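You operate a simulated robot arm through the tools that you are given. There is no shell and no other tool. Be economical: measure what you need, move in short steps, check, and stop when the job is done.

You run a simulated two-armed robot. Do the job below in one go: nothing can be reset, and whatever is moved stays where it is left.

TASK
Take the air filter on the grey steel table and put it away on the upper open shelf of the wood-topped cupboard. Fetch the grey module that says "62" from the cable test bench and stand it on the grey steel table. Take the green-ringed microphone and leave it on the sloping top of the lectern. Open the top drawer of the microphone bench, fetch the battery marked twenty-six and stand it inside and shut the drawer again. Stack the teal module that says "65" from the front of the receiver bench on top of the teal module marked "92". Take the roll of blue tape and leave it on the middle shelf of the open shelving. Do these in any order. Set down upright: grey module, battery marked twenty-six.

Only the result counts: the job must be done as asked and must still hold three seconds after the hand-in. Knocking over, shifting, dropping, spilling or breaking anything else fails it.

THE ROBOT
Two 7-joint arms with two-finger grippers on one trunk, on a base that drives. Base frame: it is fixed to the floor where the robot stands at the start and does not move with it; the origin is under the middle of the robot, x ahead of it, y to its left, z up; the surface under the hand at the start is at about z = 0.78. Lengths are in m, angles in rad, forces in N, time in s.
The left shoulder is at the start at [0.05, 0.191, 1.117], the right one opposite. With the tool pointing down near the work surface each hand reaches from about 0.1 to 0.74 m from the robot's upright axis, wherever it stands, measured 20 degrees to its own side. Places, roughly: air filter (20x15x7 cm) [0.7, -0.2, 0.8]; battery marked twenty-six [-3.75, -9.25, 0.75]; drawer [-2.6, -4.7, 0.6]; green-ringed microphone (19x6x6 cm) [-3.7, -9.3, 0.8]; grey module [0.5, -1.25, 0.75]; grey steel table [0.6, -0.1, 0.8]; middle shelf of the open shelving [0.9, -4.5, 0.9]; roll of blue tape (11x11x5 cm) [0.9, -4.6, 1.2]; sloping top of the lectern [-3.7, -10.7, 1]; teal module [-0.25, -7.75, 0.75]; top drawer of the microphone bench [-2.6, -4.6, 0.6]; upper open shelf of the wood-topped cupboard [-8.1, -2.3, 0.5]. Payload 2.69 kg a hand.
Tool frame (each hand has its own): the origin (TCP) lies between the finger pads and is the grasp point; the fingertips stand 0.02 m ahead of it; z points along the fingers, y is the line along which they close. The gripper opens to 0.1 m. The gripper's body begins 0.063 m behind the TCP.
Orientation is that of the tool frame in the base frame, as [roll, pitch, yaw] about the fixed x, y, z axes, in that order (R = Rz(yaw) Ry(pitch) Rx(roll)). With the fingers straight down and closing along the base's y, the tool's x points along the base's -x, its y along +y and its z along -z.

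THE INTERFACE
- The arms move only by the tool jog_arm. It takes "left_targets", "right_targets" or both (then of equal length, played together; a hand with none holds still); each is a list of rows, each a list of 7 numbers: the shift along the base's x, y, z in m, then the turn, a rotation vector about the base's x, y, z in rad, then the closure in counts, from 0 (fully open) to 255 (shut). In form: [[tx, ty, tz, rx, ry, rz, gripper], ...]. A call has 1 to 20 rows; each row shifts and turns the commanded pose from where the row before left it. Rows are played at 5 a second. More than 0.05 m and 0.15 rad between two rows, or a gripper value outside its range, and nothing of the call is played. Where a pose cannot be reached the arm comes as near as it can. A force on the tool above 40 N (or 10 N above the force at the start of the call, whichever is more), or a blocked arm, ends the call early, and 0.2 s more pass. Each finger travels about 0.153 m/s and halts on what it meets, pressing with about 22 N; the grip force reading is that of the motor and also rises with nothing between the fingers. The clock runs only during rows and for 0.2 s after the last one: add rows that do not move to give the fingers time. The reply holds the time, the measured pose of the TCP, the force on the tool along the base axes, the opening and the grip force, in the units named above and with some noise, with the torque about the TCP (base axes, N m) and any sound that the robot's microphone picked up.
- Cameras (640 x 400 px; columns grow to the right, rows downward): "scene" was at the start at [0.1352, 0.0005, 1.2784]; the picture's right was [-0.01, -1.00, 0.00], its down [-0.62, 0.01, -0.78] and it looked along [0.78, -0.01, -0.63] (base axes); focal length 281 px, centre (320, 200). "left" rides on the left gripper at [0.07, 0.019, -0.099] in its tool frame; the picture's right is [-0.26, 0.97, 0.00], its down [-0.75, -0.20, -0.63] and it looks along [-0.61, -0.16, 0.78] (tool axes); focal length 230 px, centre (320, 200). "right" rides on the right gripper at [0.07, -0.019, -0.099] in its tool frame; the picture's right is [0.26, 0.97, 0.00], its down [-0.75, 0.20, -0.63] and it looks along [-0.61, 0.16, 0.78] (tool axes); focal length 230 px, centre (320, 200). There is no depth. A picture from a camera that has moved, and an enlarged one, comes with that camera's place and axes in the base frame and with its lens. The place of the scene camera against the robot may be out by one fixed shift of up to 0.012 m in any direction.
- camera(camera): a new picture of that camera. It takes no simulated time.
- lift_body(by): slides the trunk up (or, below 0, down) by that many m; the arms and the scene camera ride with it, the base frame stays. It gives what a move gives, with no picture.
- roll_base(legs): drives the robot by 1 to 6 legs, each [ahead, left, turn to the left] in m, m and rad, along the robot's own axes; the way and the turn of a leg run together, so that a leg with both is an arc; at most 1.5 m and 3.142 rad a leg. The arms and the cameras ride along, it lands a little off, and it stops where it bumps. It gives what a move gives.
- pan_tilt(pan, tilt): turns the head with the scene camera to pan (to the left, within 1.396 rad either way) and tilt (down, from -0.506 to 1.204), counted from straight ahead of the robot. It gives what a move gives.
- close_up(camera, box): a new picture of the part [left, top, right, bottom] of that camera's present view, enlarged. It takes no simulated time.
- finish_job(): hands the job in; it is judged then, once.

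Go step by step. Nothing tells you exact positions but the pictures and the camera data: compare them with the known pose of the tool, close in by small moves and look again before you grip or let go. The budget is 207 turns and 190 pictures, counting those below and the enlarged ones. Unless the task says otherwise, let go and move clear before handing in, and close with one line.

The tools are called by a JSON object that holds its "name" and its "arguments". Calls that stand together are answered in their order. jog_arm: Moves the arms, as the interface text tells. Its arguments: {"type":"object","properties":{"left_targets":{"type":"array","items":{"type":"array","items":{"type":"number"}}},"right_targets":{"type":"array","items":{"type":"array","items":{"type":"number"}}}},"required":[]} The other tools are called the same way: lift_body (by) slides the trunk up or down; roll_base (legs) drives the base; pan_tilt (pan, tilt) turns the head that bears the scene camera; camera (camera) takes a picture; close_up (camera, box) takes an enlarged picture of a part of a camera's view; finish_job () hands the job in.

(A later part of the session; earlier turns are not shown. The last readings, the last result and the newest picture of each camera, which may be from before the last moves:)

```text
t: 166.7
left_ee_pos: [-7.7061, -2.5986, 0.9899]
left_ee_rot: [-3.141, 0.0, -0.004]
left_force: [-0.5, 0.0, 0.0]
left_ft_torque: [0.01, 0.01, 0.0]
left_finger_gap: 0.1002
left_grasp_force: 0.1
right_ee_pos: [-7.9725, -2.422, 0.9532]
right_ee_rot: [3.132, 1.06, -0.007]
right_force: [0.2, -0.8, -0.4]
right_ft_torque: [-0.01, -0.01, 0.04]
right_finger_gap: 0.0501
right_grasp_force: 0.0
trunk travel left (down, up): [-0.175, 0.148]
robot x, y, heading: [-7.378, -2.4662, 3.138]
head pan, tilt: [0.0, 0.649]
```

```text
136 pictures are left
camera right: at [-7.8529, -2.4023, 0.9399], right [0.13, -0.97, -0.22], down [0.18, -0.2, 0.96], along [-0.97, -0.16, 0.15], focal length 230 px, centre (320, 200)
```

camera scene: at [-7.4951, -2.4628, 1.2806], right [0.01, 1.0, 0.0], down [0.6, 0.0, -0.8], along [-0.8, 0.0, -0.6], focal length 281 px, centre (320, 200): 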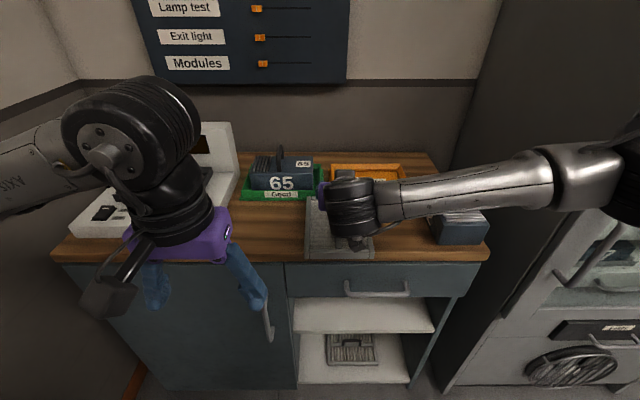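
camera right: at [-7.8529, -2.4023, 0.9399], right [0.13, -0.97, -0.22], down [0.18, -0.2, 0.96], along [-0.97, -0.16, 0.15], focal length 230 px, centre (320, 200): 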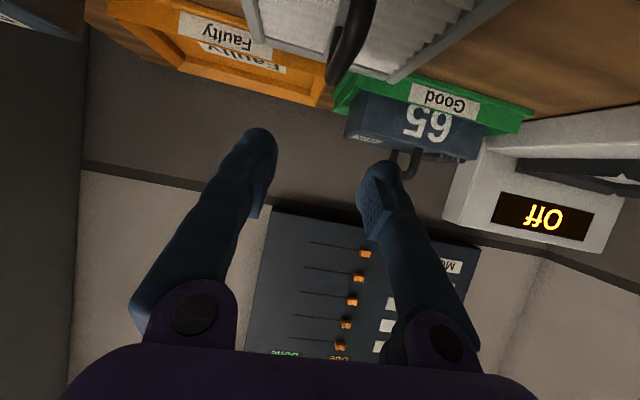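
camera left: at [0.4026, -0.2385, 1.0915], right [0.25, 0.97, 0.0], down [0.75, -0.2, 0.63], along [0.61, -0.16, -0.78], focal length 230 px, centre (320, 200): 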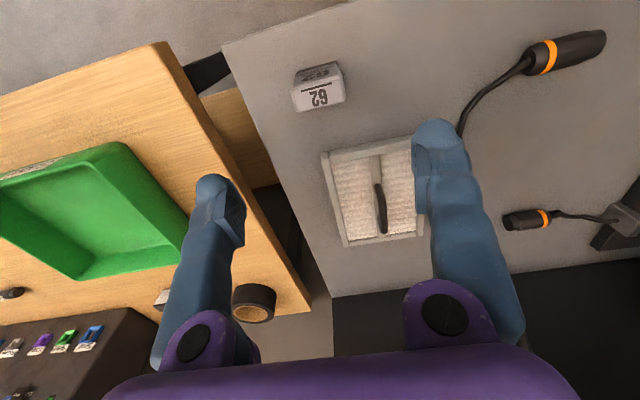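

The hand is tilted; the forearm runs in front of the other box. I'll lower toward the handle bar and check.

{"name": "jog_arm", "arguments": {"right_targets": [[0.005, 0, -0.04, 0, 0, 0, 127], [0, 0, -0.03, 0, 0, 0, 127], [0, 0, 0, 0, 0, 0, 127]]}}

{"name": "camera", "arguments": {"camera": "right"}}

{"name": "camera", "arguments": {"camera": "scene"}}

```text
t: 167.5
left_ee_pos: [-7.7066, -2.5994, 0.9905]
left_ee_rot: [3.141, 0.0, -0.005]
left_force: [0.5, -0.6, 0.7]
left_ft_torque: [-0.04, 0.04, -0.02]
left_finger_gap: 0.1001
left_grasp_force: 0.1
right_ee_pos: [-7.9687, -2.4223, 0.8842]
right_ee_rot: [3.132, 1.061, -0.009]
right_force: [1.0, -0.7, 0.0]
right_ft_torque: [0.0, 0.01, -0.01]
right_finger_gap: 0.0501
right_grasp_force: 0.2
trunk travel left (down, up): [-0.175, 0.148]
robot x, y, heading: [-7.3753, -2.4607, 3.139]
head pan, tilt: [0.0, 0.649]
```

```text
135 pictures are left
camera right: at [-7.8484, -2.4039, 0.8713], right [0.13, -0.97, -0.22], down [0.18, -0.2, 0.96], along [-0.98, -0.16, 0.15], focal length 230 px, centre (320, 200)
```

right: 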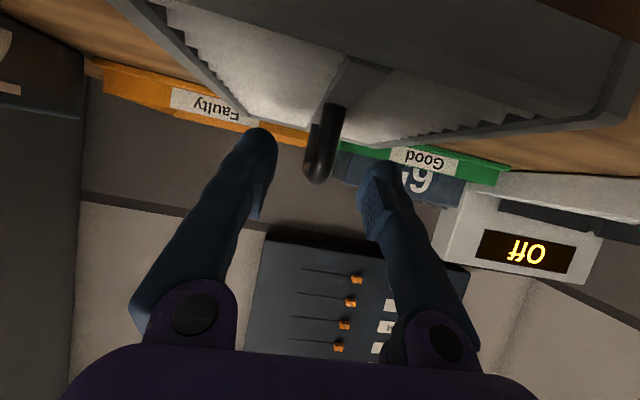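

```text
134 pictures are left
camera scene: at [-7.495, -2.4628, 1.2807], right [0.01, 1.0, 0.0], down [0.6, 0.0, -0.8], along [-0.8, 0.0, -0.6], focal length 281 px, centre (320, 200)
```

scene: 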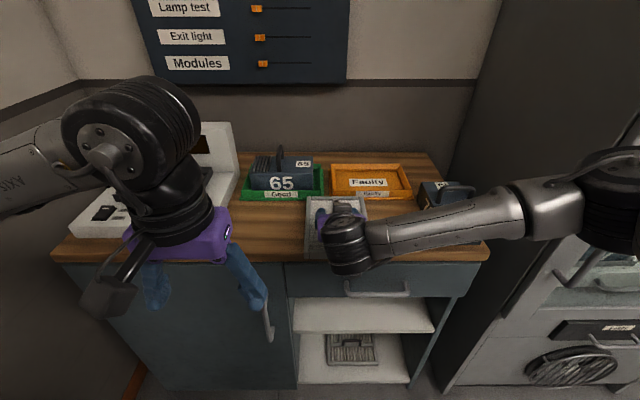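

The bar lies right below the pads. I'll lower 1.6 cm more, grip, and lift slightly to verify.

{"name": "jog_arm", "arguments": {"right_targets": [[-0.004, 0, -0.017, 0, 0, 0, 127], [0, 0, 0, 0, 0, 0, 127], [0, 0, 0, 0, 0, 0, 255], [0, 0, 0, 0, 0, 0, 255], [0, 0, 0, 0, 0, 0, 255]]}}

{"name": "camera", "arguments": {"camera": "right"}}

```text
t: 168.7
left_ee_pos: [-7.7061, -2.5993, 0.9901]
left_ee_rot: [3.141, 0.0, -0.005]
left_force: [-0.9, 0.3, -1.1]
left_ft_torque: [0.03, 0.01, -0.02]
left_finger_gap: 0.0999
left_grasp_force: 0.0
right_ee_pos: [-7.9726, -2.4226, 0.8666]
right_ee_rot: [3.132, 1.058, -0.009]
right_force: [-0.8, 0.5, 0.5]
right_ft_torque: [0.01, -0.03, 0.0]
right_finger_gap: 0.0059
right_grasp_force: 22.2
trunk travel left (down, up): [-0.175, 0.148]
robot x, y, heading: [-7.3781, -2.4636, 3.137]
head pan, tilt: [0.0, 0.649]
```

```text
133 pictures are left
camera right: at [-7.853, -2.4036, 0.8543], right [0.13, -0.97, -0.22], down [0.18, -0.2, 0.96], along [-0.98, -0.16, 0.15], focal length 230 px, centre (320, 200)
```

right: 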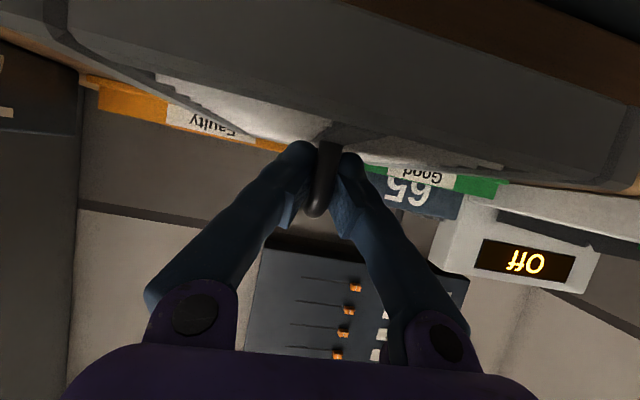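

Gripped. I'll lift it and back away from the cupboard so I can bring it down to shelf height.

{"name": "jog_arm", "arguments": {"right_targets": [[0, 0, 0.03, 0, 0, 0, 255], [0, 0, 0.03, 0, 0, 0, 255], [0, 0, 0, 0, 0, 0, 255]]}}

{"name": "close_up", "arguments": {"camera": "scene", "box": [240, 130, 440, 280]}}

```text
t: 169.5
left_ee_pos: [-7.7063, -2.5985, 0.9916]
left_ee_rot: [-3.14, 0.002, -0.004]
left_force: [0.5, -0.4, 0.1]
left_ft_torque: [-0.01, 0.0, 0.02]
left_finger_gap: 0.1
left_grasp_force: 0.0
right_ee_pos: [-7.9731, -2.4216, 0.9261]
right_ee_rot: [3.131, 1.058, -0.009]
right_force: [0.5, -0.9, -1.2]
right_ft_torque: [0.03, -0.06, -0.01]
right_finger_gap: 0.0061
right_grasp_force: 21.9
trunk travel left (down, up): [-0.175, 0.148]
robot x, y, heading: [-7.3768, -2.4669, 3.137]
head pan, tilt: [0.0, 0.649]
```

```text
2.67 times, centred on (340, 205) of scene
camera zoom: at [-7.4954, -2.4628, 1.2806], right [0.01, 1.0, 0.0], down [0.6, 0.0, -0.8], along [-0.8, 0.0, -0.6], focal length 749 px, centre (267, 187)
```

zoom: 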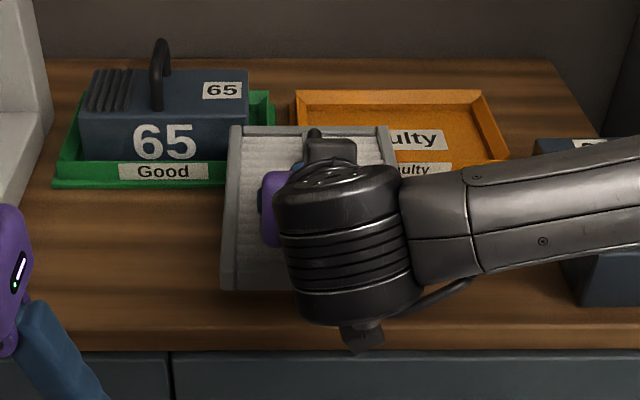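

{"name": "roll_base", "arguments": {"legs": [[-0.32, 0, 0]]}}

{"name": "lift_body", "arguments": {"by": -0.17}}

{"name": "camera", "arguments": {"camera": "scene"}}

```text
t: 171.6
left_ee_pos: [-7.3958, -2.5995, 0.9909]
left_ee_rot: [3.142, 0.0, -0.008]
left_force: [0.0, -1.1, -0.2]
left_ft_torque: [0.05, 0.03, 0.04]
left_finger_gap: 0.1003
left_grasp_force: 0.0
right_ee_pos: [-7.6605, -2.4224, 0.9263]
right_ee_rot: [3.132, 1.062, -0.012]
right_force: [0.7, -0.5, -0.7]
right_ft_torque: [0.03, -0.04, 0.0]
right_finger_gap: 0.0058
right_grasp_force: 22.1
trunk travel left (down, up): [-0.175, 0.148]
robot x, y, heading: [-7.07, -2.4658, 3.138]
head pan, tilt: [0.0, 0.649]
```

```text
t: 173.6
left_ee_pos: [-7.3951, -2.5994, 0.8206]
left_ee_rot: [-3.141, 0.001, -0.008]
left_force: [-0.6, -0.3, 0.0]
left_ft_torque: [0.0, -0.03, -0.03]
left_finger_gap: 0.1002
left_grasp_force: 0.1
right_ee_pos: [-7.6612, -2.423, 0.7567]
right_ee_rot: [3.132, 1.059, -0.013]
right_force: [-0.1, -0.7, -0.8]
right_ft_torque: [0.01, -0.02, 0.0]
right_finger_gap: 0.0059
right_grasp_force: 21.8
trunk travel left (down, up): [-0.005, 0.318]
robot x, y, heading: [-7.0675, -2.4673, 3.129]
head pan, tilt: [0.0, 0.649]
```

```text
131 pictures are left
camera scene: at [-7.1843, -2.4646, 1.1107], right [0.01, 1.0, 0.0], down [0.6, -0.01, -0.8], along [-0.8, 0.01, -0.6], focal length 281 px, centre (320, 200)
```

scene: 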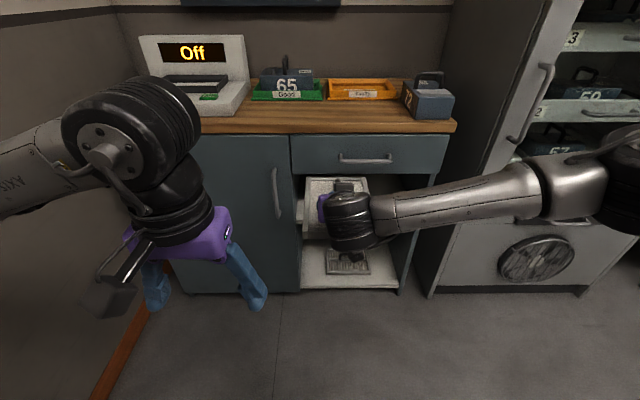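

Next I'll bring the filter level with the shelf opening and centre it in y, then look with both cameras.

{"name": "jog_arm", "arguments": {"right_targets": [[0, 0.03, -0.03, 0, 0, 0, 255], [0, 0.03, -0.03, 0, 0, 0, 255], [0, 0.03, -0.03, 0, 0, 0, 255], [0, 0.01, -0.04, 0, 0, 0, 255], [0, 0, -0.03, 0, 0, 0, 255], [0, 0, 0, 0, 0, 0, 255]]}}

{"name": "camera", "arguments": {"camera": "right"}}

{"name": "camera", "arguments": {"camera": "scene"}}

```text
t: 175.0
left_ee_pos: [-7.3957, -2.6003, 0.8204]
left_ee_rot: [-3.141, 0.0, -0.008]
left_force: [0.4, 1.3, 1.0]
left_ft_torque: [-0.02, -0.02, 0.02]
left_finger_gap: 0.0997
left_grasp_force: 0.0
right_ee_pos: [-7.6683, -2.3422, 0.6077]
right_ee_rot: [3.141, 1.049, -0.011]
right_force: [-0.3, -0.3, -1.5]
right_ft_torque: [0.0, -0.02, -0.01]
right_finger_gap: 0.0057
right_grasp_force: 22.2
right hand out of reach, approached as far as the arm can: row 4, 5
trunk travel left (down, up): [-0.005, 0.318]
robot x, y, heading: [-7.0669, -2.4704, 3.13]
head pan, tilt: [0.0, 0.649]
```

```text
130 pictures are left
camera right: at [-7.5485, -2.3247, 0.5968], right [0.12, -0.97, -0.22], down [0.17, -0.2, 0.96], along [-0.98, -0.15, 0.14], focal length 230 px, centre (320, 200)
```

right: 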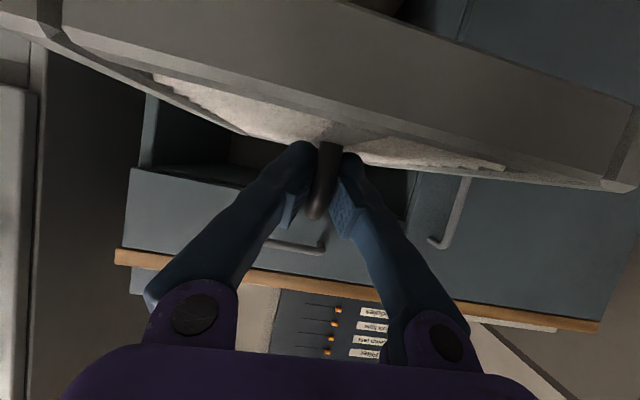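

```text
129 pictures are left
camera scene: at [-7.1844, -2.4646, 1.1106], right [0.01, 1.0, 0.0], down [0.6, -0.01, -0.8], along [-0.8, 0.01, -0.6], focal length 281 px, centre (320, 200)
```

scene: 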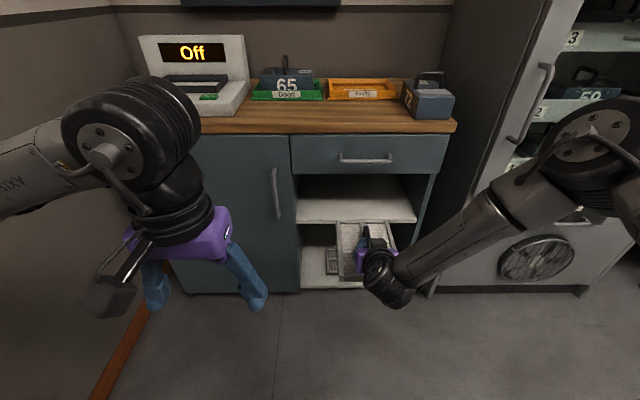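

The upper shelf surface is at z ≈ 0.49 with the opening up to ≈ 0.665, and the front at x ≈ −7.89. The arm hit a reach limit low down, so I'll back the robot up a bit, extend the arm and retry the height.

{"name": "roll_base", "arguments": {"legs": [[-0.1, 0.06, 0]]}}

{"name": "jog_arm", "arguments": {"right_targets": [[-0.04, 0, 0, 0, 0, 0, 255], [-0.04, 0, 0, 0, 0, 0, 255], [-0.02, 0.02, -0.02, 0, 0, 0, 255], [0, 0.02, -0.02, 0, 0, 0, 255], [0, 0, 0, 0, 0, 0, 255]]}}

```text
t: 176.2
left_ee_pos: [-7.3001, -2.661, 0.8207]
left_ee_rot: [-3.141, 0.0, -0.012]
left_force: [-0.8, -0.3, 0.2]
left_ft_torque: [0.01, -0.01, -0.03]
left_finger_gap: 0.1005
left_grasp_force: 0.1
right_ee_pos: [-7.5724, -2.4023, 0.6096]
right_ee_rot: [3.141, 1.051, -0.015]
right_force: [-0.3, -0.1, -1.8]
right_ft_torque: [0.0, -0.03, 0.0]
right_finger_gap: 0.0059
right_grasp_force: 21.9
trunk travel left (down, up): [-0.005, 0.318]
robot x, y, heading: [-6.9714, -2.5253, 3.132]
head pan, tilt: [0.0, 0.649]
```

```text
t: 177.4
left_ee_pos: [-7.3017, -2.6607, 0.8221]
left_ee_rot: [-3.141, 0.0, -0.012]
left_force: [0.2, -0.3, -1.2]
left_ft_torque: [0.0, 0.01, -0.01]
left_finger_gap: 0.0999
left_grasp_force: 0.0
right_ee_pos: [-7.6732, -2.3751, 0.5817]
right_ee_rot: [-3.141, 1.048, -0.014]
right_force: [0.5, 0.3, -1.1]
right_ft_torque: [0.0, -0.02, 0.01]
right_finger_gap: 0.0061
right_grasp_force: 22.0
right hand out of reach, approached as far as the arm can: row 4
trunk travel left (down, up): [-0.005, 0.318]
robot x, y, heading: [-6.9733, -2.529, 3.13]
head pan, tilt: [0.0, 0.649]
```

I'll test whether lower heights can be reached at this extension.

{"name": "jog_arm", "arguments": {"right_targets": [[-0.02, 0, -0.01, 0, 0, 0, 255], [-0.02, 0, -0.02, 0, 0, 0, 255], [0, 0, 0, 0, 0, 0, 255]]}}

```text
t: 178.2
left_ee_pos: [-7.3007, -2.6589, 0.8203]
left_ee_rot: [3.14, 0.0, -0.012]
left_force: [-0.2, 0.0, -0.1]
left_ft_torque: [0.0, -0.01, 0.0]
left_finger_gap: 0.1001
left_grasp_force: 0.1
right_ee_pos: [-7.7106, -2.3744, 0.5521]
right_ee_rot: [-3.14, 1.051, -0.014]
right_force: [0.0, 0.7, -1.1]
right_ft_torque: [0.01, -0.03, 0.02]
right_finger_gap: 0.0059
right_grasp_force: 22.5
trunk travel left (down, up): [-0.005, 0.318]
robot x, y, heading: [-6.9706, -2.5263, 3.131]
head pan, tilt: [0.0, 0.649]
```

The low height is reachable at this longer extension. I'll raise 3 cm, drive forward so the filter enters the shelf, and look.

{"name": "jog_arm", "arguments": {"right_targets": [[0, 0, 0.03, 0, 0, 0, 255], [0, 0, 0, 0, 0, 0, 255]]}}

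{"name": "roll_base", "arguments": {"legs": [[0.12, -0.02, 0]]}}

{"name": "camera", "arguments": {"camera": "scene"}}

{"name": "camera", "arguments": {"camera": "right"}}

```text
t: 178.8
left_ee_pos: [-7.3008, -2.6603, 0.8207]
left_ee_rot: [3.141, 0.001, -0.013]
left_force: [-0.6, -0.7, 1.3]
left_ft_torque: [-0.01, 0.0, -0.02]
left_finger_gap: 0.0998
left_grasp_force: 0.0
right_ee_pos: [-7.7132, -2.3739, 0.5826]
right_ee_rot: [-3.141, 1.051, -0.013]
right_force: [-0.1, 0.3, -0.8]
right_ft_torque: [0.01, -0.04, -0.03]
right_finger_gap: 0.006
right_grasp_force: 22.6
trunk travel left (down, up): [-0.005, 0.318]
robot x, y, heading: [-6.9703, -2.5291, 3.134]
head pan, tilt: [0.0, 0.649]
```

```text
t: 180.0
left_ee_pos: [-7.4167, -2.6386, 0.8211]
left_ee_rot: [-3.141, -0.001, -0.013]
left_force: [0.6, -0.6, 0.0]
left_ft_torque: [0.04, 0.01, 0.0]
left_finger_gap: 0.1
left_grasp_force: 0.0
right_ee_pos: [-7.8278, -2.3528, 0.5817]
right_ee_rot: [3.141, 1.05, -0.014]
right_force: [0.2, 0.9, -1.7]
right_ft_torque: [0.0, -0.02, 0.02]
right_finger_gap: 0.0058
right_grasp_force: 22.3
trunk travel left (down, up): [-0.005, 0.318]
robot x, y, heading: [-7.0864, -2.5048, 3.131]
head pan, tilt: [0.0, 0.649]
```

```text
128 pictures are left
camera scene: at [-7.2047, -2.5038, 1.1106], right [0.01, 1.0, 0.0], down [0.6, -0.01, -0.8], along [-0.8, 0.01, -0.6], focal length 281 px, centre (320, 200)
```

scene: 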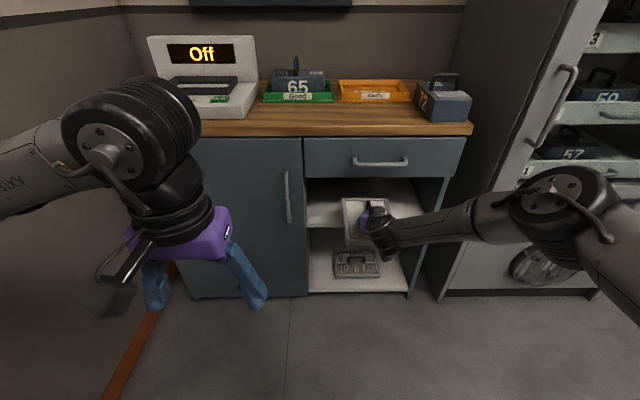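

```text
127 pictures are left
camera right: at [-7.7076, -2.3349, 0.5712], right [0.11, -0.97, -0.22], down [0.17, -0.2, 0.96], along [-0.98, -0.15, 0.14], focal length 230 px, centre (320, 200)
```

right: 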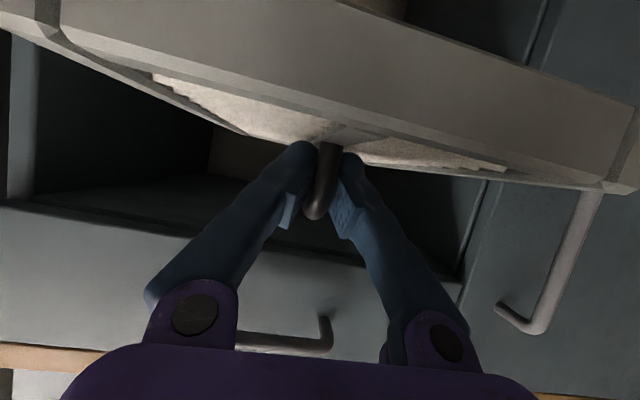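

The filter's front is entering the opening, well centred. I'll drive 0.16 m further in.

{"name": "roll_base", "arguments": {"legs": [[0.16, 0, 0]]}}

{"name": "camera", "arguments": {"camera": "right"}}

{"name": "close_up", "arguments": {"camera": "scene", "box": [280, 110, 520, 310]}}

```text
t: 181.4
left_ee_pos: [-7.5627, -2.6348, 0.8189]
left_ee_rot: [3.141, -0.003, -0.015]
left_force: [-0.4, -0.2, -0.1]
left_ft_torque: [0.01, 0.01, 0.01]
left_finger_gap: 0.0998
left_grasp_force: 0.0
right_ee_pos: [-7.9671, -2.3486, 0.577]
right_ee_rot: [3.14, 1.043, -0.018]
right_force: [0.7, 0.3, -1.4]
right_ft_torque: [-0.02, -0.01, 0.0]
right_finger_gap: 0.0062
right_grasp_force: 21.9
trunk travel left (down, up): [-0.005, 0.318]
robot x, y, heading: [-7.2281, -2.5041, 3.126]
head pan, tilt: [0.0, 0.649]
stopped in leg 1: the force on the tool passed its limit at 175 N (the readings are from after the stop); the commanded pose is now the measured one
```

```text
126 pictures are left
camera right: at [-7.8458, -2.3317, 0.5671], right [0.11, -0.97, -0.22], down [0.16, -0.2, 0.97], along [-0.98, -0.15, 0.13], focal length 230 px, centre (320, 200)
```

right: 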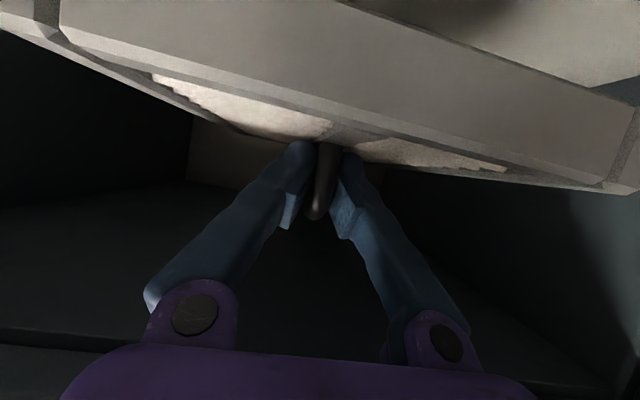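

```text
2.00 times, centred on (400, 210) of scene
camera zoom: at [-7.349, -2.5013, 1.1101], right [0.02, 1.0, 0.0], down [0.61, -0.01, -0.8], along [-0.8, 0.01, -0.61], focal length 562 px, centre (160, 180)
```

zoom: 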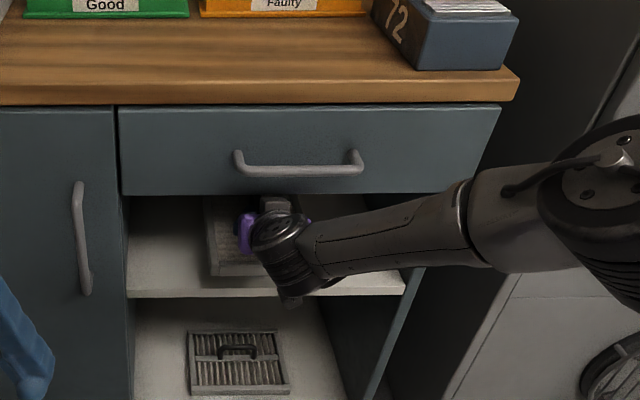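

A contact stopped the drive, likely the gripper's top against the drawer front. The filter is already over the shelf with its rear rim about flush, so I'll lower it to the shelf.

{"name": "jog_arm", "arguments": {"right_targets": [[0, 0, -0.01, 0, 0, 0, 255], [0, 0, -0.01, 0, 0, 0, 255], [0, 0, -0.005, 0, 0, 0, 255], [0, 0, 0, 0, 0, 0, 255]]}}

{"name": "close_up", "arguments": {"camera": "scene", "box": [280, 110, 520, 310]}}

```text
t: 182.4
left_ee_pos: [-7.5607, -2.6358, 0.8206]
left_ee_rot: [3.14, -0.002, -0.016]
left_force: [0.4, 0.5, 0.3]
left_ft_torque: [0.02, 0.0, -0.02]
left_finger_gap: 0.0998
left_grasp_force: 0.0
right_ee_pos: [-7.9669, -2.3484, 0.554]
right_ee_rot: [-3.141, 1.043, -0.017]
right_force: [0.4, 0.7, -0.7]
right_ft_torque: [0.02, 0.0, -0.02]
right_finger_gap: 0.006
right_grasp_force: 22.4
trunk travel left (down, up): [-0.005, 0.318]
robot x, y, heading: [-7.2312, -2.5042, 3.119]
head pan, tilt: [0.0, 0.649]
```

```text
2.00 times, centred on (400, 210) of scene
camera zoom: at [-7.3482, -2.5013, 1.1106], right [0.02, 1.0, 0.0], down [0.6, -0.01, -0.8], along [-0.8, 0.01, -0.6], focal length 562 px, centre (160, 180)
```

zoom: 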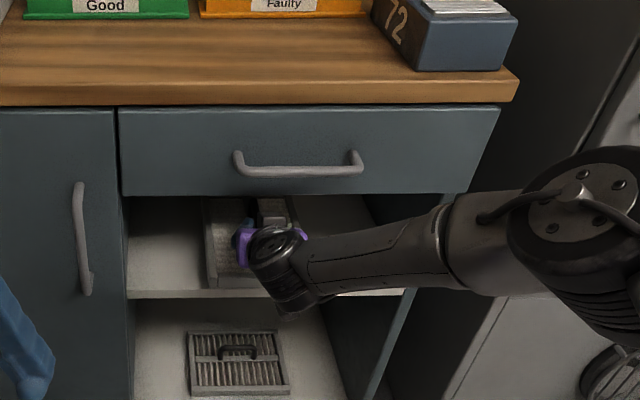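

Now slightly lower to touch.

{"name": "jog_arm", "arguments": {"right_targets": [[0, 0, -0.004, 0, 0, 0, 255], [0, 0, -0.004, 0, 0, 0, 255], [0, 0, 0, 0, 0, 0, 255]]}}

```text
t: 183.2
left_ee_pos: [-7.5611, -2.6349, 0.819]
left_ee_rot: [3.139, -0.001, -0.016]
left_force: [0.1, 0.1, 1.0]
left_ft_torque: [0.02, -0.02, 0.0]
left_finger_gap: 0.1001
left_grasp_force: 0.0
right_ee_pos: [-7.9671, -2.3488, 0.5453]
right_ee_rot: [3.14, 1.045, -0.019]
right_force: [-0.7, -0.3, -1.8]
right_ft_torque: [-0.02, -0.04, -0.02]
right_finger_gap: 0.006
right_grasp_force: 22.1
trunk travel left (down, up): [-0.005, 0.318]
robot x, y, heading: [-7.2306, -2.5018, 3.123]
head pan, tilt: [0.0, 0.649]
```

{"name": "roll_base", "arguments": {"legs": [[0.03, 0, 0]]}}

{"name": "jog_arm", "arguments": {"right_targets": [[0, 0, -0.004, 0, 0, 0, 255], [0, 0, -0.003, 0, 0, 0, 255], [0, 0, 0, 0, 0, 0, 255]]}}

{"name": "close_up", "arguments": {"camera": "scene", "box": [280, 110, 520, 310]}}

```text
t: 184.0
left_ee_pos: [-7.5907, -2.6344, 0.821]
left_ee_rot: [3.14, -0.003, -0.016]
left_force: [0.3, -0.2, 0.6]
left_ft_torque: [-0.01, 0.0, 0.01]
left_finger_gap: 0.0998
left_grasp_force: 0.1
right_ee_pos: [-7.997, -2.3483, 0.5452]
right_ee_rot: [3.139, 1.042, -0.018]
right_force: [-0.6, 0.0, -2.0]
right_ft_torque: [-0.01, -0.05, -0.01]
right_finger_gap: 0.0059
right_grasp_force: 21.9
trunk travel left (down, up): [-0.005, 0.318]
robot x, y, heading: [-7.2613, -2.503, 3.126]
head pan, tilt: [0.0, 0.649]
```

```text
t: 184.8
left_ee_pos: [-7.5912, -2.6349, 0.8197]
left_ee_rot: [3.139, -0.001, -0.016]
left_force: [-0.7, 0.0, 0.0]
left_ft_torque: [0.01, 0.0, 0.01]
left_finger_gap: 0.1
left_grasp_force: 0.1
right_ee_pos: [-7.9961, -2.3478, 0.5391]
right_ee_rot: [3.14, 1.043, -0.017]
right_force: [-0.2, 1.2, -1.2]
right_ft_torque: [0.02, -0.05, 0.01]
right_finger_gap: 0.0062
right_grasp_force: 21.8
trunk travel left (down, up): [-0.005, 0.318]
robot x, y, heading: [-7.2595, -2.5097, 3.127]
head pan, tilt: [0.0, 0.649]
```

```text
2.00 times, centred on (400, 210) of scene
camera zoom: at [-7.3781, -2.5008, 1.1106], right [0.02, 1.0, 0.0], down [0.6, -0.01, -0.8], along [-0.8, 0.01, -0.6], focal length 562 px, centre (160, 180)
```

zoom: 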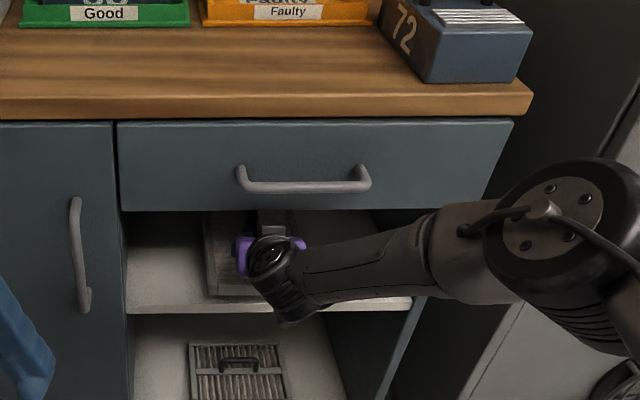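

The rim is inside the shelf now. I'll keep lowering in small steps until contact.

{"name": "jog_arm", "arguments": {"right_targets": [[0, 0, -0.005, 0, 0, 0, 255], [0, 0, -0.005, 0, 0, 0, 255], [0, 0, 0, 0, 0, 0, 255]]}}

```text
t: 185.6
left_ee_pos: [-7.5896, -2.6362, 0.8198]
left_ee_rot: [3.14, -0.001, -0.016]
left_force: [1.0, -0.7, -0.5]
left_ft_torque: [-0.01, 0.02, -0.01]
left_finger_gap: 0.1
left_grasp_force: 0.1
right_ee_pos: [-7.9982, -2.3478, 0.5288]
right_ee_rot: [3.14, 1.044, -0.019]
right_force: [0.6, 0.5, -1.5]
right_ft_torque: [-0.01, -0.05, -0.03]
right_finger_gap: 0.006
right_grasp_force: 22.3
trunk travel left (down, up): [-0.005, 0.318]
robot x, y, heading: [-7.2615, -2.5031, 3.128]
head pan, tilt: [0.0, 0.649]
```

{"name": "jog_arm", "arguments": {"right_targets": [[0, 0, -0.005, 0, 0, 0, 255], [0, 0, -0.005, 0, 0, 0, 255], [0, 0, -0.005, 0, 0, 0, 255], [0, 0, 0, 0, 0, 0, 255]]}}

{"name": "close_up", "arguments": {"camera": "scene", "box": [280, 110, 520, 310]}}

{"name": "camera", "arguments": {"camera": "right"}}

```text
t: 186.6
left_ee_pos: [-7.5907, -2.6347, 0.8208]
left_ee_rot: [3.139, -0.002, -0.016]
left_force: [-0.4, 0.8, -0.5]
left_ft_torque: [-0.03, -0.02, -0.02]
left_finger_gap: 0.1
left_grasp_force: 0.0
right_ee_pos: [-7.9979, -2.3492, 0.5146]
right_ee_rot: [-3.14, 1.042, -0.017]
right_force: [0.0, 0.3, -1.5]
right_ft_torque: [0.01, -0.07, -0.04]
right_finger_gap: 0.0059
right_grasp_force: 22.5
trunk travel left (down, up): [-0.005, 0.318]
robot x, y, heading: [-7.2596, -2.5045, 3.123]
head pan, tilt: [0.0, 0.649]
```

```text
2.00 times, centred on (400, 210) of scene
camera zoom: at [-7.3781, -2.5008, 1.1106], right [0.02, 1.0, 0.0], down [0.6, -0.01, -0.8], along [-0.8, 0.01, -0.6], focal length 562 px, centre (160, 180)
```

zoom: 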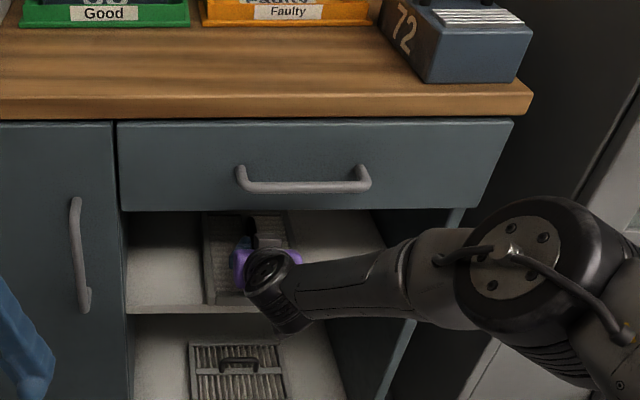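

```text
121 pictures are left
camera right: at [-7.8768, -2.3323, 0.5041], right [0.11, -0.97, -0.22], down [0.16, -0.2, 0.97], along [-0.98, -0.14, 0.13], focal length 230 px, centre (320, 200)
```

right: 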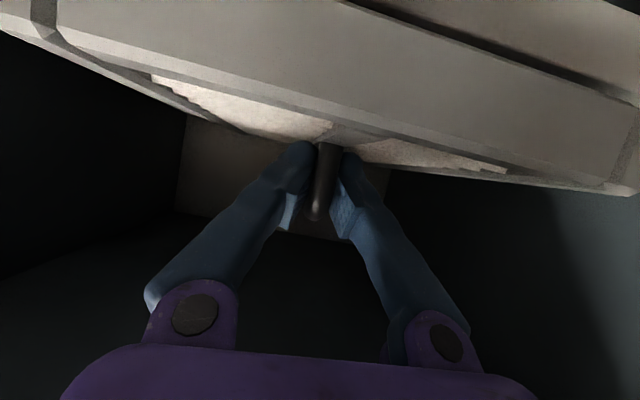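

{"name": "jog_arm", "arguments": {"right_targets": [[0, 0, -0.004, 0, 0, 0, 255], [0, 0, -0.004, 0, 0, 0, 255], [0, 0, 0, 0, 0, 0, 255]]}}

{"name": "jog_arm", "arguments": {"right_targets": [[0, 0, -0.004, 0, 0, 0, 255], [0, 0, 0, 0, 0, 0, 255]]}}

{"name": "close_up", "arguments": {"camera": "right", "box": [160, 0, 640, 240]}}

```text
t: 187.4
left_ee_pos: [-7.591, -2.6358, 0.8204]
left_ee_rot: [3.14, -0.001, -0.016]
left_force: [-0.5, -0.9, -0.5]
left_ft_torque: [0.0, 0.02, 0.01]
left_finger_gap: 0.1001
left_grasp_force: 0.0
right_ee_pos: [-7.999, -2.349, 0.5081]
right_ee_rot: [-3.138, 1.039, -0.018]
right_force: [-0.4, 0.1, 0.7]
right_ft_torque: [-0.08, 0.13, -0.08]
right_finger_gap: 0.0064
right_grasp_force: 22.0
trunk travel left (down, up): [-0.005, 0.318]
robot x, y, heading: [-7.2644, -2.5067, 3.124]
head pan, tilt: [0.0, 0.649]
```

```text
t: 188.0
left_ee_pos: [-7.5903, -2.6364, 0.8194]
left_ee_rot: [3.139, -0.001, -0.015]
left_force: [0.0, -0.4, -0.5]
left_ft_torque: [0.0, 0.02, -0.06]
left_finger_gap: 0.0999
left_grasp_force: 0.1
right_ee_pos: [-7.9981, -2.3491, 0.5041]
right_ee_rot: [-3.136, 1.041, -0.018]
right_force: [-1.5, 0.6, 3.1]
right_ft_torque: [-0.04, 0.06, 0.0]
right_finger_gap: 0.0059
right_grasp_force: 22.2
trunk travel left (down, up): [-0.005, 0.318]
robot x, y, heading: [-7.2634, -2.5015, 3.127]
head pan, tilt: [0.0, 0.649]
```

```text
1.33 times, centred on (400, 120) of right
camera zoom: at [-7.8774, -2.3322, 0.4938], right [0.11, -0.97, -0.23], down [0.16, -0.21, 0.97], along [-0.98, -0.14, 0.13], focal length 307 px, centre (213, 307)
```

zoom: 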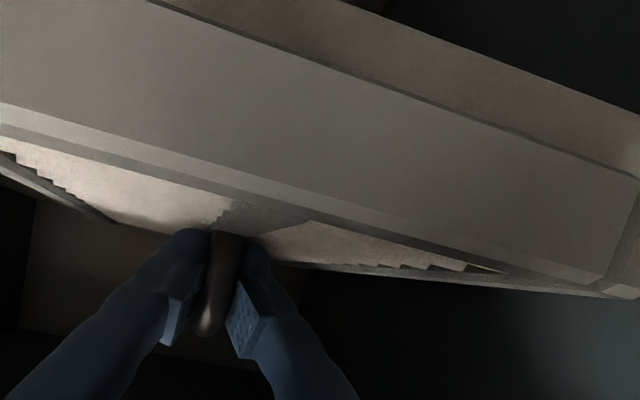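

Contact is felt, so the filter rests on the shelf. I'll open and withdraw by backing the base.

{"name": "jog_arm", "arguments": {"right_targets": [[0, 0, 0, 0, 0, 0, 200], [0, 0, 0, 0, 0, 0, 127], [0, 0, 0, 0, 0, 0, 127], [0.02, 0, 0.012, 0, 0, 0, 127], [0, 0, 0, 0, 0, 0, 127]]}}

{"name": "camera", "arguments": {"camera": "right"}}

{"name": "close_up", "arguments": {"camera": "scene", "box": [280, 110, 520, 310]}}

```text
t: 189.2
left_ee_pos: [-7.5916, -2.6357, 0.8203]
left_ee_rot: [3.141, 0.0, -0.015]
left_force: [-0.4, -0.1, 0.2]
left_ft_torque: [0.0, 0.01, 0.01]
left_finger_gap: 0.1002
left_grasp_force: 0.1
right_ee_pos: [-7.9733, -2.3552, 0.5186]
right_ee_rot: [-3.13, 1.029, -0.016]
right_force: [-0.1, -0.3, 0.5]
right_ft_torque: [-0.02, 0.02, -0.01]
right_finger_gap: 0.0502
right_grasp_force: 0.0
right hand out of reach, approached as far as the arm can: row 4
trunk travel left (down, up): [-0.005, 0.318]
robot x, y, heading: [-7.2609, -2.5035, 3.129]
head pan, tilt: [0.0, 0.649]
```

```text
119 pictures are left
camera right: at [-7.8525, -2.3397, 0.5102], right [0.11, -0.97, -0.23], down [0.15, -0.21, 0.97], along [-0.98, -0.14, 0.12], focal length 230 px, centre (320, 200)
```

right: 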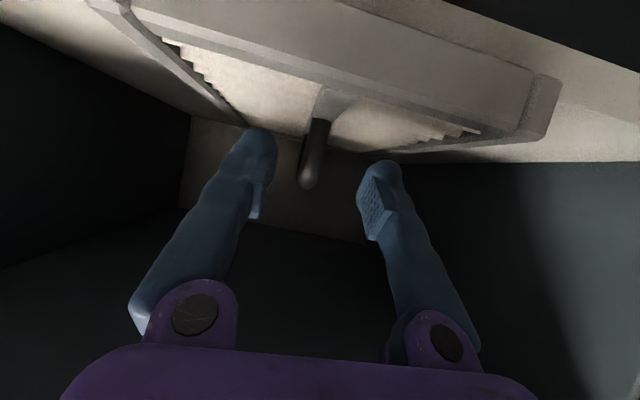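

```text
2.00 times, centred on (400, 210) of scene
camera zoom: at [-7.3779, -2.5009, 1.1106], right [0.02, 1.0, 0.0], down [0.6, -0.01, -0.8], along [-0.8, 0.01, -0.6], focal length 562 px, centre (160, 180)
```

zoom: 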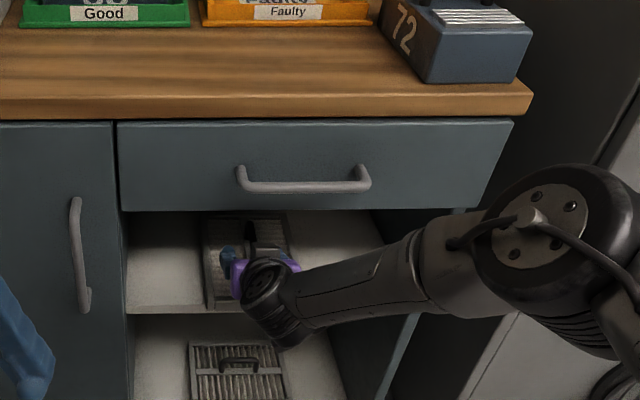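

The filter lies on the shelf. I'll back the robot out and raise the trunk again.

{"name": "roll_base", "arguments": {"legs": [[-0.5, 0.0, 0]]}}

{"name": "lift_body", "arguments": {"by": 0.17}}

{"name": "camera", "arguments": {"camera": "scene"}}

```text
t: 192.1
left_ee_pos: [-7.0952, -2.6427, 0.8208]
left_ee_rot: [3.139, -0.003, -0.016]
left_force: [0.5, -0.1, 0.3]
left_ft_torque: [-0.06, 0.01, 0.01]
left_finger_gap: 0.0999
left_grasp_force: 0.0
right_ee_pos: [-7.4788, -2.3645, 0.5195]
right_ee_rot: [-3.128, 1.032, -0.014]
right_force: [0.1, -0.1, -0.7]
right_ft_torque: [-0.02, 0.01, 0.02]
right_finger_gap: 0.0502
right_grasp_force: 0.0
trunk travel left (down, up): [-0.005, 0.318]
robot x, y, heading: [-6.766, -2.5112, 3.13]
head pan, tilt: [0.0, 0.649]
```

```text
t: 194.1
left_ee_pos: [-7.0956, -2.6433, 0.9899]
left_ee_rot: [3.139, -0.001, -0.014]
left_force: [-0.1, -0.5, -0.2]
left_ft_torque: [-0.02, 0.01, 0.02]
left_finger_gap: 0.0999
left_grasp_force: 0.1
right_ee_pos: [-7.4787, -2.3654, 0.6888]
right_ee_rot: [-3.13, 1.031, -0.015]
right_force: [-0.1, -0.4, -0.6]
right_ft_torque: [0.02, -0.01, -0.03]
right_finger_gap: 0.0502
right_grasp_force: 0.0
trunk travel left (down, up): [-0.175, 0.148]
robot x, y, heading: [-6.7655, -2.5126, 3.131]
head pan, tilt: [0.0, 0.649]
```

```text
117 pictures are left
camera scene: at [-6.8829, -2.5086, 1.2806], right [0.01, 1.0, 0.0], down [0.6, -0.01, -0.8], along [-0.8, 0.01, -0.6], focal length 281 px, centre (320, 200)
```

scene: 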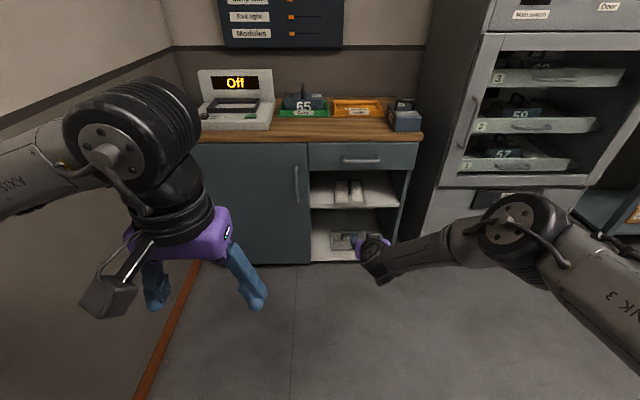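

The filter is put away. I'll bring the right arm back to its tucked, tool-down pose and head for the doorway.

{"name": "jog_arm", "arguments": {"right_targets": [[0.035, 0.008, 0.0285, 0, -0.094, 0, 0], [0.035, 0.008, 0.0285, 0, -0.094, 0, 0], [0.035, 0.008, 0.0285, 0, -0.094, 0, 0], [0.035, 0.008, 0.0285, 0, -0.094, 0, 0], [0.035, 0.008, 0.0285, 0, -0.094, 0, 0], [0.035, 0.008, 0.0285, 0, -0.094, 0, 0], [0.035, 0.008, 0.0285, 0, -0.094, 0, 0], [0.035, 0.008, 0.0285, 0, -0.094, 0, 0], [0.035, 0.008, 0.0285, 0, -0.094, 0, 0], [0.035, 0.008, 0.0285, 0, -0.094, 0, 0], [0.035, 0.008, 0.0285, 0, -0.094, 0, 0], [0, 0, 0, 0, 0, 0, 0]]}}

{"name": "roll_base", "arguments": {"legs": [[-0.15, 0, 0], [0, 0, 1.57], [0, 0, 0]]}}

{"name": "pan_tilt", "arguments": {"pan": 1.39, "tilt": 0.3}}

{"name": "camera", "arguments": {"camera": "scene"}}

```text
t: 196.7
left_ee_pos: [-7.0949, -2.6433, 0.9912]
left_ee_rot: [3.139, -0.002, -0.015]
left_force: [0.5, -0.5, 0.8]
left_ft_torque: [0.01, 0.02, 0.02]
left_finger_gap: 0.1
left_grasp_force: 0.0
right_ee_pos: [-7.0931, -2.2753, 1.0042]
right_ee_rot: [-3.118, -0.005, -0.005]
right_force: [-0.2, 0.4, -1.0]
right_ft_torque: [0.01, -0.01, -0.01]
right_finger_gap: 0.1002
right_grasp_force: 0.1
trunk travel left (down, up): [-0.175, 0.148]
robot x, y, heading: [-6.7633, -2.5103, 3.131]
head pan, tilt: [0.0, 0.649]
```

```text
t: 202.2
left_ee_pos: [-6.4826, -2.8423, 0.991]
left_ee_rot: [3.138, -0.002, 1.567]
left_force: [-0.2, 0.2, -0.1]
left_ft_torque: [0.02, 0.0, 0.01]
left_finger_gap: 0.1002
left_grasp_force: 0.2
right_ee_pos: [-6.8502, -2.8449, 1.0036]
right_ee_rot: [-3.116, -0.004, 1.572]
right_force: [0.1, -0.7, -0.2]
right_ft_torque: [-0.01, 0.02, 0.01]
right_finger_gap: 0.0998
right_grasp_force: 0.1
trunk travel left (down, up): [-0.175, 0.148]
robot x, y, heading: [-6.6157, -2.5167, -1.574]
head pan, tilt: [0.0, 0.649]
```

```text
t: 203.7
left_ee_pos: [-6.4822, -2.8427, 0.9906]
left_ee_rot: [3.14, -0.001, 1.566]
left_force: [0.2, -0.4, 0.1]
left_ft_torque: [-0.03, -0.01, -0.02]
left_finger_gap: 0.0999
left_grasp_force: 0.0
right_ee_pos: [-6.8505, -2.8445, 1.0034]
right_ee_rot: [-3.117, -0.003, 1.572]
right_force: [-0.1, 0.4, -0.6]
right_ft_torque: [-0.01, -0.04, 0.0]
right_finger_gap: 0.0999
right_grasp_force: 0.1
trunk travel left (down, up): [-0.175, 0.148]
robot x, y, heading: [-6.6174, -2.5131, -1.573]
head pan, tilt: [1.389, 0.3]
```

```text
116 pictures are left
camera scene: at [-6.5162, -2.5702, 1.3124], right [-0.19, -0.98, 0.0], down [-0.29, 0.06, -0.96], along [0.94, -0.18, -0.3], focal length 281 px, centre (320, 200)
```

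scene: 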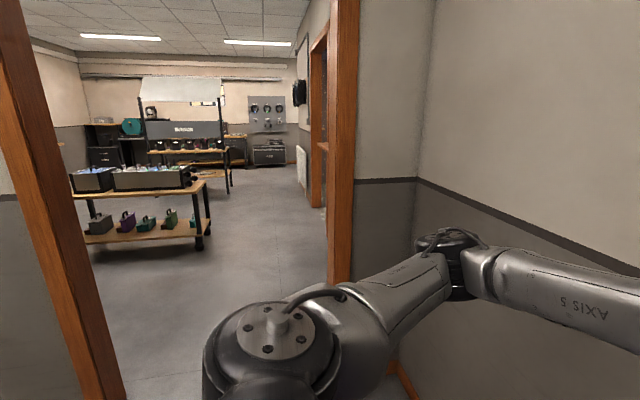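

I'm facing south with the doorway on my left. I'll align to its centre, slide through and continue past the cart to the south doorway.

{"name": "roll_base", "arguments": {"legs": [[-0.215, 0, 0.003], [0, 1.3, 0], [0, 0.55, 0]]}}

{"name": "roll_base", "arguments": {"legs": [[0.2, 0, 0], [0, 1.0, 0], [0, 0.65, 0]]}}

{"name": "pan_tilt", "arguments": {"pan": 0, "tilt": 0.3}}

{"name": "camera", "arguments": {"camera": "scene"}}

```text
t: 221.3
left_ee_pos: [-4.6423, -2.5901, 0.9911]
left_ee_rot: [3.14, -0.001, 1.594]
left_force: [0.2, -0.1, -0.3]
left_ft_torque: [0.03, 0.01, 0.0]
left_finger_gap: 0.1
left_grasp_force: 0.0
right_ee_pos: [-5.0082, -2.6008, 1.003]
right_ee_rot: [-3.117, -0.004, 1.603]
right_force: [-0.2, -0.9, 0.3]
right_ft_torque: [0.01, 0.03, 0.03]
right_finger_gap: 0.0999
right_grasp_force: 0.0
trunk travel left (down, up): [-0.175, 0.148]
robot x, y, heading: [-4.787, -2.2681, -1.545]
head pan, tilt: [1.389, 0.3]
```

```text
t: 237.4
left_ee_pos: [-2.9842, -2.75, 0.9895]
left_ee_rot: [3.14, -0.002, 1.595]
left_force: [-0.8, -0.4, 0.3]
left_ft_torque: [-0.03, 0.01, 0.0]
left_finger_gap: 0.0999
left_grasp_force: 0.1
right_ee_pos: [-3.3512, -2.7606, 1.0031]
right_ee_rot: [-3.116, -0.002, 1.6]
right_force: [0.6, -1.0, -0.7]
right_ft_torque: [-0.01, 0.04, -0.03]
right_finger_gap: 0.1001
right_grasp_force: 0.1
trunk travel left (down, up): [-0.175, 0.148]
robot x, y, heading: [-3.127, -2.4296, -1.547]
head pan, tilt: [1.389, 0.3]
```

```text
t: 239.0
left_ee_pos: [-2.9853, -2.7492, 0.9907]
left_ee_rot: [3.137, 0.0, 1.595]
left_force: [0.3, -0.4, 0.5]
left_ft_torque: [0.0, -0.01, -0.01]
left_finger_gap: 0.0997
left_grasp_force: 0.0
right_ee_pos: [-3.3522, -2.7618, 1.0036]
right_ee_rot: [-3.118, -0.003, 1.6]
right_force: [-0.6, -0.1, 0.6]
right_ft_torque: [-0.01, -0.04, 0.01]
right_finger_gap: 0.1
right_grasp_force: 0.0
trunk travel left (down, up): [-0.175, 0.148]
robot x, y, heading: [-3.1282, -2.4242, -1.55]
head pan, tilt: [0.0, 0.3]
```

```text
115 pictures are left
camera scene: at [-3.1156, -2.557, 1.3124], right [-1.0, -0.02, 0.0], down [-0.01, 0.3, -0.96], along [0.02, -0.95, -0.3], focal length 281 px, centre (320, 200)
```

scene: 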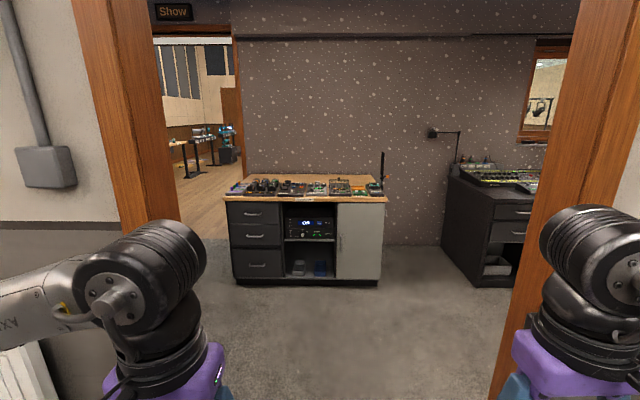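

Ahead is the microphone bench with its three drawers on the left, and the "Show" doorway is further left. This doorway is about 1.1 m wide, so I'll turn east and slip through sideways.

{"name": "roll_base", "arguments": {"legs": [[0, -0.17, 0], [0, 0, 1.555]]}}

{"name": "roll_base", "arguments": {"legs": [[0, -0.7, 0], [0, -0.66, 0]]}}

{"name": "camera", "arguments": {"camera": "scene"}}

```text
t: 244.9
left_ee_pos: [-2.9737, -2.2849, 0.9903]
left_ee_rot: [3.139, -0.002, -3.118]
left_force: [-0.6, -0.1, 0.0]
left_ft_torque: [0.02, 0.02, -0.02]
left_finger_gap: 0.1
left_grasp_force: 0.3
right_ee_pos: [-2.9613, -2.652, 1.0037]
right_ee_rot: [-3.117, -0.004, -3.11]
right_force: [-0.6, 0.2, -0.5]
right_ft_torque: [0.01, -0.01, 0.03]
right_finger_gap: 0.1
right_grasp_force: 0.1
trunk travel left (down, up): [-0.175, 0.148]
robot x, y, heading: [-3.3008, -2.4296, 0.022]
head pan, tilt: [0.0, 0.3]
```

```text
t: 257.4
left_ee_pos: [-2.949, -3.655, 0.9904]
left_ee_rot: [3.141, -0.001, -3.129]
left_force: [0.2, 1.3, -0.8]
left_ft_torque: [-0.04, -0.02, -0.02]
left_finger_gap: 0.1
left_grasp_force: 0.1
right_ee_pos: [-2.9415, -4.0216, 1.0022]
right_ee_rot: [-3.117, -0.002, -3.123]
right_force: [0.0, 0.7, 0.5]
right_ft_torque: [-0.02, -0.01, -0.02]
right_finger_gap: 0.0998
right_grasp_force: 0.1
trunk travel left (down, up): [-0.175, 0.148]
robot x, y, heading: [-3.2722, -3.7939, 0.008]
head pan, tilt: [0.0, 0.3]
```

```text
114 pictures are left
camera scene: at [-3.1329, -3.7921, 1.3124], right [0.01, -1.0, 0.0], down [-0.3, 0.0, -0.96], along [0.96, 0.01, -0.3], focal length 281 px, centre (320, 200)
```

scene: 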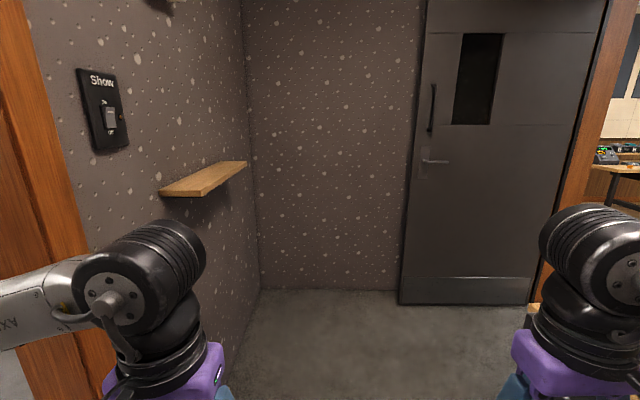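

I'm in the vestibule, facing east. I'll pan right to inspect the microphone bench and the way south.

{"name": "pan_tilt", "arguments": {"pan": -0.9, "tilt": 0.35}}

{"name": "camera", "arguments": {"camera": "scene"}}

```text
t: 258.6
left_ee_pos: [-2.9482, -3.6542, 0.9904]
left_ee_rot: [3.14, -0.002, -3.128]
left_force: [-0.3, 0.1, 0.5]
left_ft_torque: [0.03, -0.01, -0.01]
left_finger_gap: 0.1001
left_grasp_force: 0.0
right_ee_pos: [-2.9424, -4.0226, 1.0031]
right_ee_rot: [-3.118, -0.004, -3.123]
right_force: [0.3, 0.0, 0.7]
right_ft_torque: [-0.01, 0.02, -0.03]
right_finger_gap: 0.1
right_grasp_force: 0.0
trunk travel left (down, up): [-0.175, 0.148]
robot x, y, heading: [-3.2748, -3.7947, 0.013]
head pan, tilt: [-0.901, 0.351]
```

```text
113 pictures are left
camera scene: at [-3.1675, -3.8653, 1.3077], right [-0.78, -0.63, 0.0], down [-0.22, 0.27, -0.94], along [0.59, -0.73, -0.34], focal length 281 px, centre (320, 200)
```

scene: 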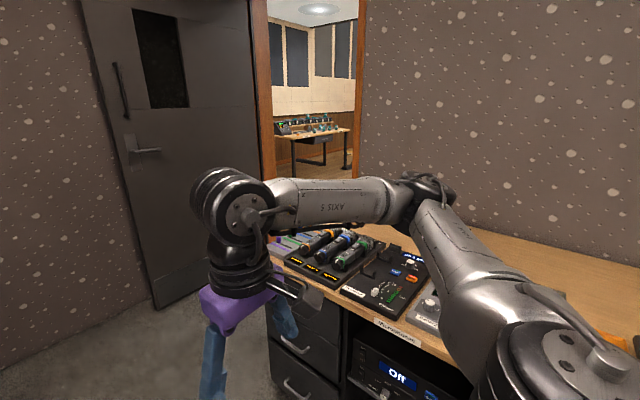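

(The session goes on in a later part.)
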